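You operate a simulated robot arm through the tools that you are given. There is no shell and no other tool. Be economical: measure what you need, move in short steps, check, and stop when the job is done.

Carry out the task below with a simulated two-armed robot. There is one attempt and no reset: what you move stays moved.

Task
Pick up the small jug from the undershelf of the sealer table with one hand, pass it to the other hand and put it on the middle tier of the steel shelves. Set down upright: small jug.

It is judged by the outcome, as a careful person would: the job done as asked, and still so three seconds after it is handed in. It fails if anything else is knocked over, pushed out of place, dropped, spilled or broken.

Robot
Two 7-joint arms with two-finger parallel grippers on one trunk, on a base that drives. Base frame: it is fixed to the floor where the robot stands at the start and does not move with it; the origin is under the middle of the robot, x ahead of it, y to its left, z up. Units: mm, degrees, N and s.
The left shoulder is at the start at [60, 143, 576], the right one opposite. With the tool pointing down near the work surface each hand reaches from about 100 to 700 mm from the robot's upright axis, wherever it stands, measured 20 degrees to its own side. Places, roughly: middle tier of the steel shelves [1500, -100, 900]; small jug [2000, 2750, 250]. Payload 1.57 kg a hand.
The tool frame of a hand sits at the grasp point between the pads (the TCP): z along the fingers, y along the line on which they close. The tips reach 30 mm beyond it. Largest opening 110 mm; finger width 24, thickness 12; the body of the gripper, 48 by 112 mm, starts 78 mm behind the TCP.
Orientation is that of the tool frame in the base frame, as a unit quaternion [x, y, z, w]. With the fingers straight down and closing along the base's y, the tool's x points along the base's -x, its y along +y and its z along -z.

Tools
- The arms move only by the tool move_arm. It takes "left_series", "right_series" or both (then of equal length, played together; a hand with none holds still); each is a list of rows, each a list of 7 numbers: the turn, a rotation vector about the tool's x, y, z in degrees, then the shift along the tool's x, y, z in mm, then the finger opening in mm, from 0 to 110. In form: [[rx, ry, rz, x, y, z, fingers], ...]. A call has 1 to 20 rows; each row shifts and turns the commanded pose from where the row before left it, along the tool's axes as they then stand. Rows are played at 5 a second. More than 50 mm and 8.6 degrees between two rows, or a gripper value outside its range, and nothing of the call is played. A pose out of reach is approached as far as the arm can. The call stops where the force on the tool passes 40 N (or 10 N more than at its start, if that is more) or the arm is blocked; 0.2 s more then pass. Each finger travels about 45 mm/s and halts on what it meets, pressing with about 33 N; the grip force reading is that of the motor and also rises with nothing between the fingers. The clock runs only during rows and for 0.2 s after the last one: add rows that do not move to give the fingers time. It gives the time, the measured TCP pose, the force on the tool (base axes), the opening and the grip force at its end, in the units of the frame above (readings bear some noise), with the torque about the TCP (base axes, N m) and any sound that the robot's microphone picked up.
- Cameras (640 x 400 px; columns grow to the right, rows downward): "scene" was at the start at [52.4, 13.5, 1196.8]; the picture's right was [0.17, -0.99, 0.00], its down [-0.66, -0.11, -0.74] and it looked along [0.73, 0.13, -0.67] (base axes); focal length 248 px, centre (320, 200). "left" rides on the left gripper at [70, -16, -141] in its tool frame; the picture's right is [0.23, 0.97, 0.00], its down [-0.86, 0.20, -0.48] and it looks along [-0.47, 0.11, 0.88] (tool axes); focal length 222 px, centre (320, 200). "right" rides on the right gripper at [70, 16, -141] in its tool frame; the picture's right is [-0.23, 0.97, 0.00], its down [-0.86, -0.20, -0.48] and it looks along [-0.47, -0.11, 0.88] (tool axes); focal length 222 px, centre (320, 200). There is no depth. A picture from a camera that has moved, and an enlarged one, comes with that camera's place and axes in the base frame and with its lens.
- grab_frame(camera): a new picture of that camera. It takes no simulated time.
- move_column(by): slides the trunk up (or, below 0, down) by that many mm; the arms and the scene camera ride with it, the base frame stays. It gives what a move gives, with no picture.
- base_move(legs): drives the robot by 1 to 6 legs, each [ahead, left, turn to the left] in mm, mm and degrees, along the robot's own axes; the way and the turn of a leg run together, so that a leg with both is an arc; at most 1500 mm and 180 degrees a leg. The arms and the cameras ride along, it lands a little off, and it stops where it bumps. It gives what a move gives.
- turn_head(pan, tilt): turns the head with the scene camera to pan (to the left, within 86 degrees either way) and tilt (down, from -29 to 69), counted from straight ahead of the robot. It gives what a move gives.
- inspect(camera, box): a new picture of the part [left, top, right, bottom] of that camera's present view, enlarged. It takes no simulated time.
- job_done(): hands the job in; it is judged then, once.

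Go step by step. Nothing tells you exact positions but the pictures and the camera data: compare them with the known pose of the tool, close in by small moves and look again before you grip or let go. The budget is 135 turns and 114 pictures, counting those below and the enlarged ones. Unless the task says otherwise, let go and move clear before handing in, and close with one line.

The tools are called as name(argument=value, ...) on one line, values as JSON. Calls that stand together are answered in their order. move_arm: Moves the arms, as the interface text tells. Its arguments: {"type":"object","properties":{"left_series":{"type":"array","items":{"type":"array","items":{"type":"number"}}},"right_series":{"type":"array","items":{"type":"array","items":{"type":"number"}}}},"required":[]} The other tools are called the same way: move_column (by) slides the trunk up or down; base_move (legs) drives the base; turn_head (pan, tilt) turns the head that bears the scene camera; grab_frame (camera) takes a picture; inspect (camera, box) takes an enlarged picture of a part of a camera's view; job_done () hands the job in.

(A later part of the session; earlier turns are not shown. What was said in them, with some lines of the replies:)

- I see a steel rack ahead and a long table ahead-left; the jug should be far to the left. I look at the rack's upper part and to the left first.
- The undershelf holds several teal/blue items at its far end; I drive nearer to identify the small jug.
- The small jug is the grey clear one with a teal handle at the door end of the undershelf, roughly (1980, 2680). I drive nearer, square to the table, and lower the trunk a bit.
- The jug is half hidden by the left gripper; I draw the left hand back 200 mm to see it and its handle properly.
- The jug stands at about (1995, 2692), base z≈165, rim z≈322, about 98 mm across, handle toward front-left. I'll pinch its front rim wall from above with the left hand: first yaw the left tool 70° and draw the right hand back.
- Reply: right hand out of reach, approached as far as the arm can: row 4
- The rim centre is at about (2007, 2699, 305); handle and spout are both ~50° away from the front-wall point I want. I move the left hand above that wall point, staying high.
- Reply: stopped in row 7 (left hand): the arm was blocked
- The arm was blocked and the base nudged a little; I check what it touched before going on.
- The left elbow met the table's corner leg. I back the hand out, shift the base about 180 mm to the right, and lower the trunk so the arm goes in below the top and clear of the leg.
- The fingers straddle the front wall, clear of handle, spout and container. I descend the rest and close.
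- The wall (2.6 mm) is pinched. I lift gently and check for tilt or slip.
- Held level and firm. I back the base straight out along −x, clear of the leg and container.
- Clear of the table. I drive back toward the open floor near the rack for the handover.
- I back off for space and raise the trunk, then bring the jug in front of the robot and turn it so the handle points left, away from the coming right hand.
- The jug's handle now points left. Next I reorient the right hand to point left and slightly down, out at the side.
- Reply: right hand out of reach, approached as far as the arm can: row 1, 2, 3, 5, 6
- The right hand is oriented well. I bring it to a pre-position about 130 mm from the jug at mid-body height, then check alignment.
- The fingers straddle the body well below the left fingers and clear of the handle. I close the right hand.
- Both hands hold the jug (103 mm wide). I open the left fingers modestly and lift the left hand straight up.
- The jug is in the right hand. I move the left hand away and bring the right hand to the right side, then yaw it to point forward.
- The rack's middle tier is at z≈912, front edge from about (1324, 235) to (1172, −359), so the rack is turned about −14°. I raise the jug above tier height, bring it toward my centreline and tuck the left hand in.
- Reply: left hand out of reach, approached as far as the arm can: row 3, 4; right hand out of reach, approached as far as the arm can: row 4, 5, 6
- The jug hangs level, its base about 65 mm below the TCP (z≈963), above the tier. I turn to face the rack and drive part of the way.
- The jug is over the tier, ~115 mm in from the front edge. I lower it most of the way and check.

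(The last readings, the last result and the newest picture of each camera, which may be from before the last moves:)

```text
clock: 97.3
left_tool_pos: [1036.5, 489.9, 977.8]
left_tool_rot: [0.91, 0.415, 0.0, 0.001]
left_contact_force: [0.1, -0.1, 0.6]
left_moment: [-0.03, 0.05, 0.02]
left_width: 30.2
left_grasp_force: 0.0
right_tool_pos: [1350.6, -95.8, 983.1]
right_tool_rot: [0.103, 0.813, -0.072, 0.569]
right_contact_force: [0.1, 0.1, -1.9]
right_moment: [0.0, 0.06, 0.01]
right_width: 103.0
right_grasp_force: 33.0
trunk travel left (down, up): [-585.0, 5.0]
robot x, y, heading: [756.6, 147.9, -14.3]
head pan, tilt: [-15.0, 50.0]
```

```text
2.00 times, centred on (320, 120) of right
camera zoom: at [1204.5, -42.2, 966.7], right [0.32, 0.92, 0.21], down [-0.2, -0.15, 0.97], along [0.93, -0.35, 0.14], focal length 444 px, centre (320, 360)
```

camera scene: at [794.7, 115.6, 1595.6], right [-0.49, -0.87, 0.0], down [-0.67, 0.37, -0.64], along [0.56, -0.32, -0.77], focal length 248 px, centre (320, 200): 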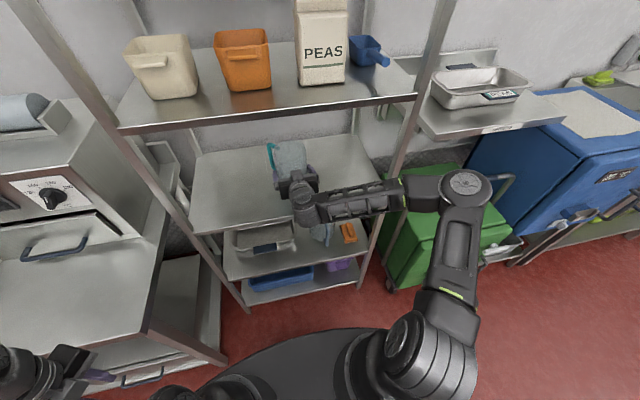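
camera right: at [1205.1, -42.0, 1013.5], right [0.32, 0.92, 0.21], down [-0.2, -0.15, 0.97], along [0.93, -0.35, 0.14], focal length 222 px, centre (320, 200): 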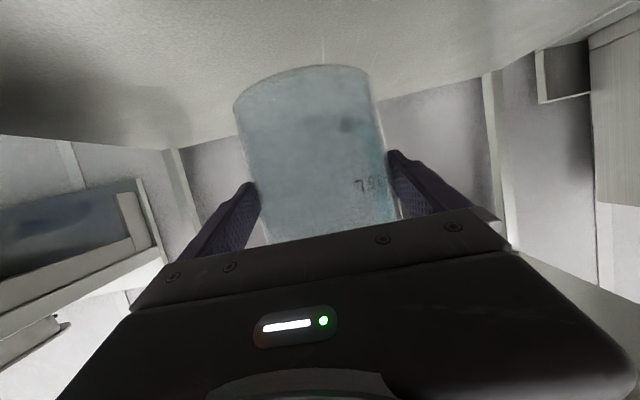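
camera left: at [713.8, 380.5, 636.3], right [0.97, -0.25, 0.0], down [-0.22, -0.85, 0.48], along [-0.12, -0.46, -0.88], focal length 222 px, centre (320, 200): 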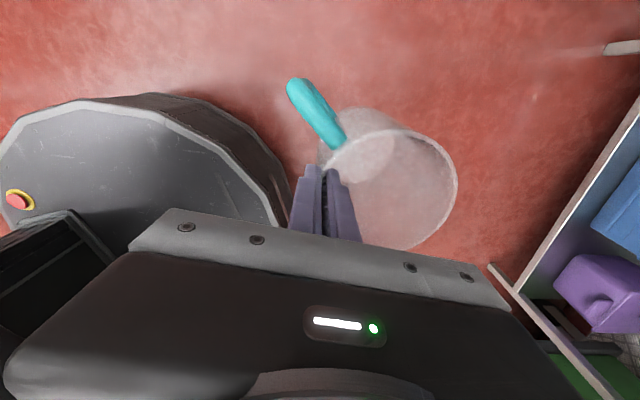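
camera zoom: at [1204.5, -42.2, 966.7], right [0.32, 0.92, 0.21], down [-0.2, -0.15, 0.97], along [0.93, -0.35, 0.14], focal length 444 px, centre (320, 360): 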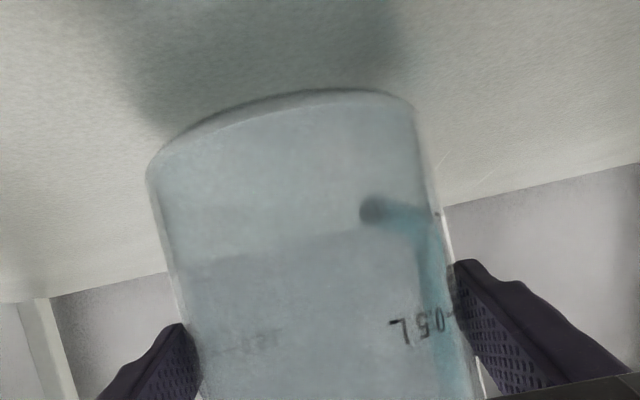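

move_arm(right_series=[[0, 0, 0, 2.8, 0, 1.0, 60], [0, 0, 0, 2.8, 0, 1.0, 60], [0, 0, 0, 0, 0, 0, 60]])

inspect(camera="right", box=[180, 20, 460, 220])

```text
clock: 98.1
left_tool_pos: [1036.8, 490.0, 977.6]
left_tool_rot: [0.91, 0.415, 0.001, 0.001]
left_contact_force: [0.0, -0.5, -0.3]
left_moment: [-0.01, 0.01, 0.02]
left_width: 30.2
left_grasp_force: 0.0
right_tool_pos: [1352.1, -97.2, 978.1]
right_tool_rot: [0.102, 0.813, -0.071, 0.568]
right_contact_force: [-0.4, -0.4, -1.6]
right_moment: [0.05, 0.05, -0.03]
right_width: 102.6
right_grasp_force: 32.8
trunk travel left (down, up): [-585.0, 5.0]
robot x, y, heading: [756.3, 143.3, -14.2]
head pan, tilt: [-15.0, 50.0]
```

```text
2.00 times, centred on (320, 120) of right
camera zoom: at [1205.1, -42.5, 961.4], right [0.32, 0.92, 0.21], down [-0.2, -0.16, 0.97], along [0.93, -0.35, 0.14], focal length 444 px, centre (320, 360)
```

zoom: 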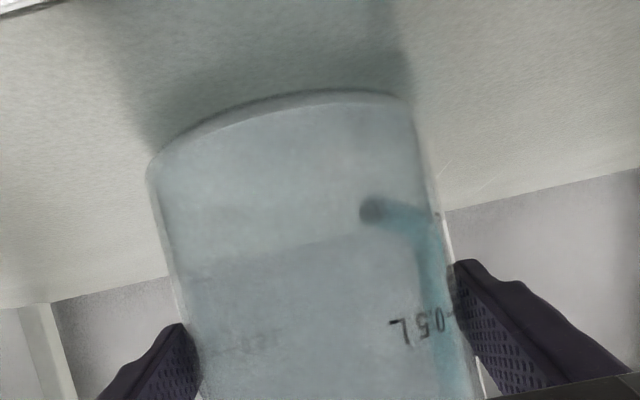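

move_arm(right_series=[[0, 0, 0, 1.9, 0, 0.7, 60], [0, 0, 0, 1.9, 0, 0.7, 60], [0, 0, 0, 0, 0, 0, 60]])

move_arm(right_series=[[0, 0, 0, 1.9, 0, 0.7, 60], [0, 0, 0, 0, 0, 0, 60]])

inspect(camera="right", box=[180, 20, 460, 220])

```text
clock: 98.9
left_tool_pos: [1038.0, 490.8, 979.0]
left_tool_rot: [0.91, 0.415, 0.0, -0.001]
left_contact_force: [-0.3, -0.2, -0.1]
left_moment: [0.0, 0.0, 0.0]
left_width: 30.1
left_grasp_force: 0.0
right_tool_pos: [1350.4, -95.5, 972.9]
right_tool_rot: [0.103, 0.813, -0.072, 0.569]
right_contact_force: [-0.5, -0.1, -1.7]
right_moment: [0.04, 0.0, 0.0]
right_width: 103.0
right_grasp_force: 33.5
trunk travel left (down, up): [-585.0, 5.0]
robot x, y, heading: [758.0, 143.4, -14.4]
head pan, tilt: [-15.0, 50.0]
```

```text
clock: 99.5
left_tool_pos: [1036.6, 490.4, 977.5]
left_tool_rot: [0.91, 0.415, 0.0, 0.0]
left_contact_force: [-0.5, 0.8, 0.1]
left_moment: [-0.01, -0.01, 0.0]
left_width: 29.8
left_grasp_force: 0.0
right_tool_pos: [1351.8, -96.0, 974.8]
right_tool_rot: [0.103, 0.812, -0.072, 0.569]
right_contact_force: [1.3, -2.0, 7.1]
right_moment: [-0.07, 0.2, 0.06]
right_width: 103.0
right_grasp_force: 33.0
trunk travel left (down, up): [-585.0, 5.0]
robot x, y, heading: [754.0, 145.9, -14.5]
head pan, tilt: [-15.0, 50.0]
```

```text
2.00 times, centred on (320, 120) of right
camera zoom: at [1204.5, -41.8, 956.7], right [0.32, 0.92, 0.21], down [-0.2, -0.15, 0.97], along [0.93, -0.35, 0.14], focal length 444 px, centre (320, 360)
```

zoom: 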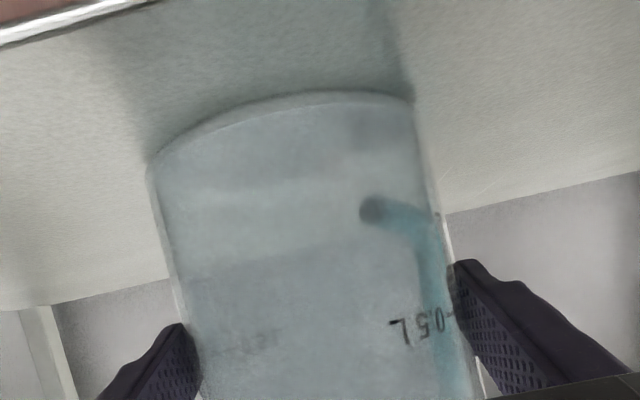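

Contact is felt (about 8 N on the tier). I open the fingers slowly.

move_arm(right_series=[[0, 0, 0, 0, 0, 0, 103], [0, 0, 0, 0, 0, 0, 105], [0, 0, 0, 0, 0, 0, 107], [0, 0, 0, 0, 0, 0, 110], [0, 0, 0, 0, 0, 0, 110], [0, 0, 0, 0, 0, 0, 110]])

inspect(camera="right", box=[180, 20, 460, 220])

inspect(camera="scene", box=[240, 120, 360, 220])

```text
clock: 100.9
left_tool_pos: [1038.6, 490.0, 978.3]
left_tool_rot: [0.91, 0.414, 0.0, 0.0]
left_contact_force: [0.7, -0.7, -0.3]
left_moment: [0.01, -0.04, 0.0]
left_width: 29.7
left_grasp_force: 0.1
right_tool_pos: [1351.0, -95.0, 973.0]
right_tool_rot: [0.102, 0.813, -0.071, 0.569]
right_contact_force: [-0.2, -0.3, -0.2]
right_moment: [0.02, -0.01, -0.02]
right_width: 110.0
right_grasp_force: 0.0
trunk travel left (down, up): [-585.0, 5.0]
robot x, y, heading: [756.1, 143.0, -14.2]
head pan, tilt: [-15.0, 50.0]
```

```text
2.00 times, centred on (320, 120) of right
camera zoom: at [1204.1, -41.6, 955.7], right [0.32, 0.92, 0.21], down [-0.2, -0.15, 0.97], along [0.93, -0.35, 0.14], focal length 444 px, centre (320, 360)
```

zoom: 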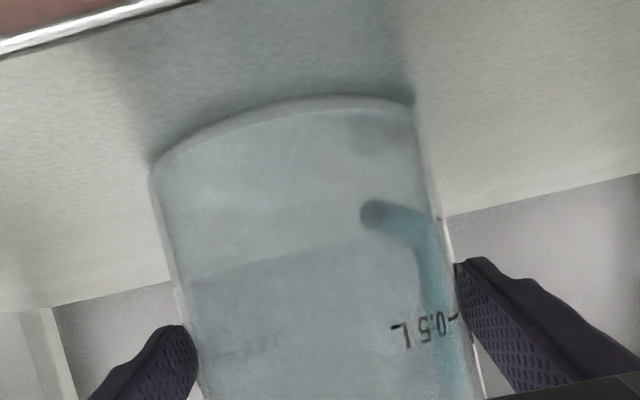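

```text
4.00 times, centred on (300, 170) of scene
camera zoom: at [794.6, 115.6, 1595.5], right [-0.49, -0.87, 0.0], down [-0.67, 0.38, -0.64], along [0.56, -0.32, -0.77], focal length 992 px, centre (400, 320)
```

zoom: 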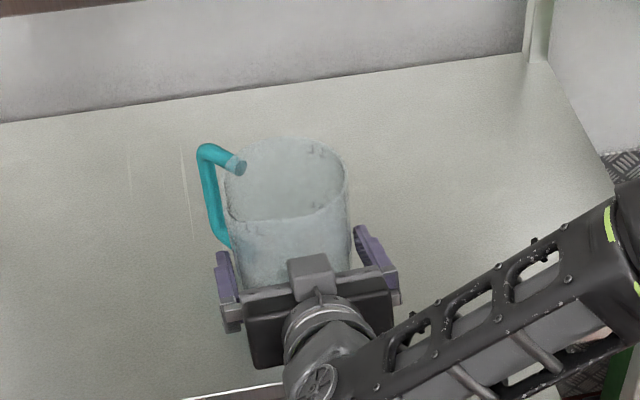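

The jug stands free, centred between the fingers. I withdraw straight back with the arm, then with the base.

move_arm(right_series=[[0, 0, 0, 3.4, 0, -9.4, 110], [0, 0, 0, 3.4, 0, -9.4, 110], [0, 0, 0, 3.4, 0, -9.4, 110], [0, 0, 0, 3.4, 0, -9.4, 110], [0, 0, 0, 3.4, 0, -9.4, 110], [0, 0, 0, 0, 0, 0, 110]])

inspect(camera="right", box=[180, 20, 460, 220])

```text
clock: 102.3
left_tool_pos: [1037.3, 489.9, 978.9]
left_tool_rot: [0.91, 0.414, 0.001, 0.001]
left_contact_force: [1.3, -0.3, 0.1]
left_moment: [0.01, 0.01, 0.01]
left_width: 30.2
left_grasp_force: 0.0
right_tool_pos: [1303.9, -83.8, 972.8]
right_tool_rot: [0.103, 0.813, -0.072, 0.568]
right_contact_force: [1.2, 0.5, -0.8]
right_moment: [-0.02, -0.03, 0.0]
right_width: 109.9
right_grasp_force: 0.0
trunk travel left (down, up): [-585.0, 5.0]
robot x, y, heading: [756.1, 147.3, -14.3]
head pan, tilt: [-15.0, 50.0]
```

```text
2.00 times, centred on (320, 120) of right
camera zoom: at [1155.8, -29.7, 956.5], right [0.32, 0.92, 0.21], down [-0.2, -0.15, 0.97], along [0.93, -0.35, 0.14], focal length 444 px, centre (320, 360)
```

zoom: 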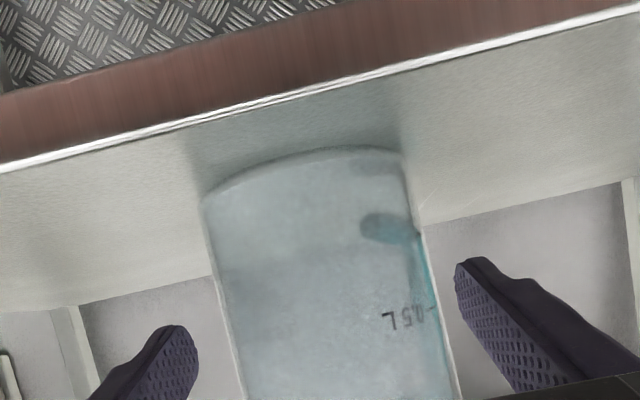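

Free of the jug now; I back the base away and take a final look.

base_move(legs=[[-250, 0, 0]])

turn_head(pan=0, tilt=35)

grab_frame(camera="scene")

inspect(camera="right", box=[180, 0, 460, 220])

```text
clock: 104.1
left_tool_pos: [799.5, 550.9, 978.3]
left_tool_rot: [0.91, 0.415, 0.0, 0.0]
left_contact_force: [-0.2, 1.0, -0.3]
left_moment: [0.02, 0.02, 0.0]
left_width: 29.7
left_grasp_force: 0.1
right_tool_pos: [1063.9, -22.4, 973.0]
right_tool_rot: [0.103, 0.813, -0.072, 0.569]
right_contact_force: [-0.5, 0.5, 0.1]
right_moment: [0.01, 0.04, -0.01]
right_width: 110.2
right_grasp_force: 0.1
trunk travel left (down, up): [-585.0, 5.0]
robot x, y, heading: [514.7, 205.3, -14.5]
head pan, tilt: [-15.0, 50.0]
```

```text
clock: 104.8
left_tool_pos: [800.8, 549.8, 977.7]
left_tool_rot: [0.91, 0.415, 0.001, 0.0]
left_contact_force: [-0.1, -0.8, 0.5]
left_moment: [-0.01, 0.0, -0.04]
left_width: 29.9
left_grasp_force: 0.1
right_tool_pos: [1065.2, -22.4, 973.5]
right_tool_rot: [0.102, 0.814, -0.071, 0.568]
right_contact_force: [0.2, -0.6, -0.4]
right_moment: [0.0, -0.01, 0.01]
right_width: 109.8
right_grasp_force: 0.0
trunk travel left (down, up): [-585.0, 5.0]
robot x, y, heading: [518.7, 206.7, -14.3]
head pan, tilt: [0.0, 35.0]
```

```text
44 pictures are left
camera scene: at [575.1, 192.3, 1617.2], right [-0.25, -0.97, 0.0], down [-0.56, 0.14, -0.82], along [0.79, -0.2, -0.57], focal length 248 px, centre (320, 200)
```

scene: 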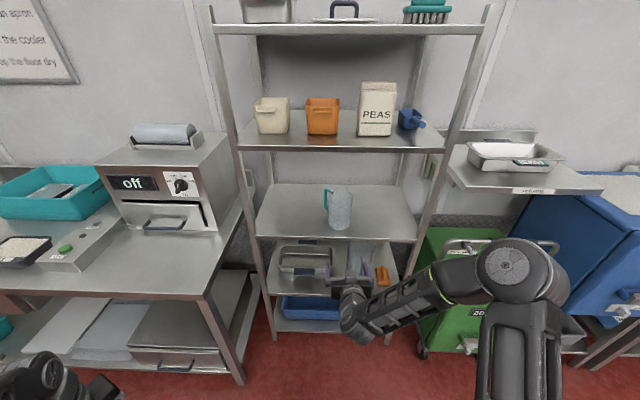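

```text
1.82 times, centred on (320, 110) of right
camera zoom: at [918.1, 30.8, 956.5], right [0.32, 0.92, 0.21], down [-0.2, -0.15, 0.97], along [0.93, -0.35, 0.14], focal length 404 px, centre (320, 364)
```

zoom: 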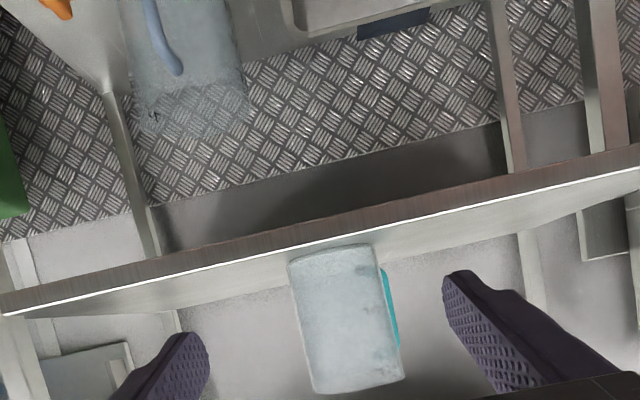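

The jug stands upright on the middle tier, both hands are clear, and everything else on the rack looks as it was. I hand the job in.

job_done()

```text
The job is handed in.
```

The small jug was taken from the sealer table's undershelf with the left hand, passed to the right hand and set upright on the middle tier of the steel shelves. On the first reach the left elbow touched the table's corner leg and nudged the robot's base slightly; I saw nothing moved by it.
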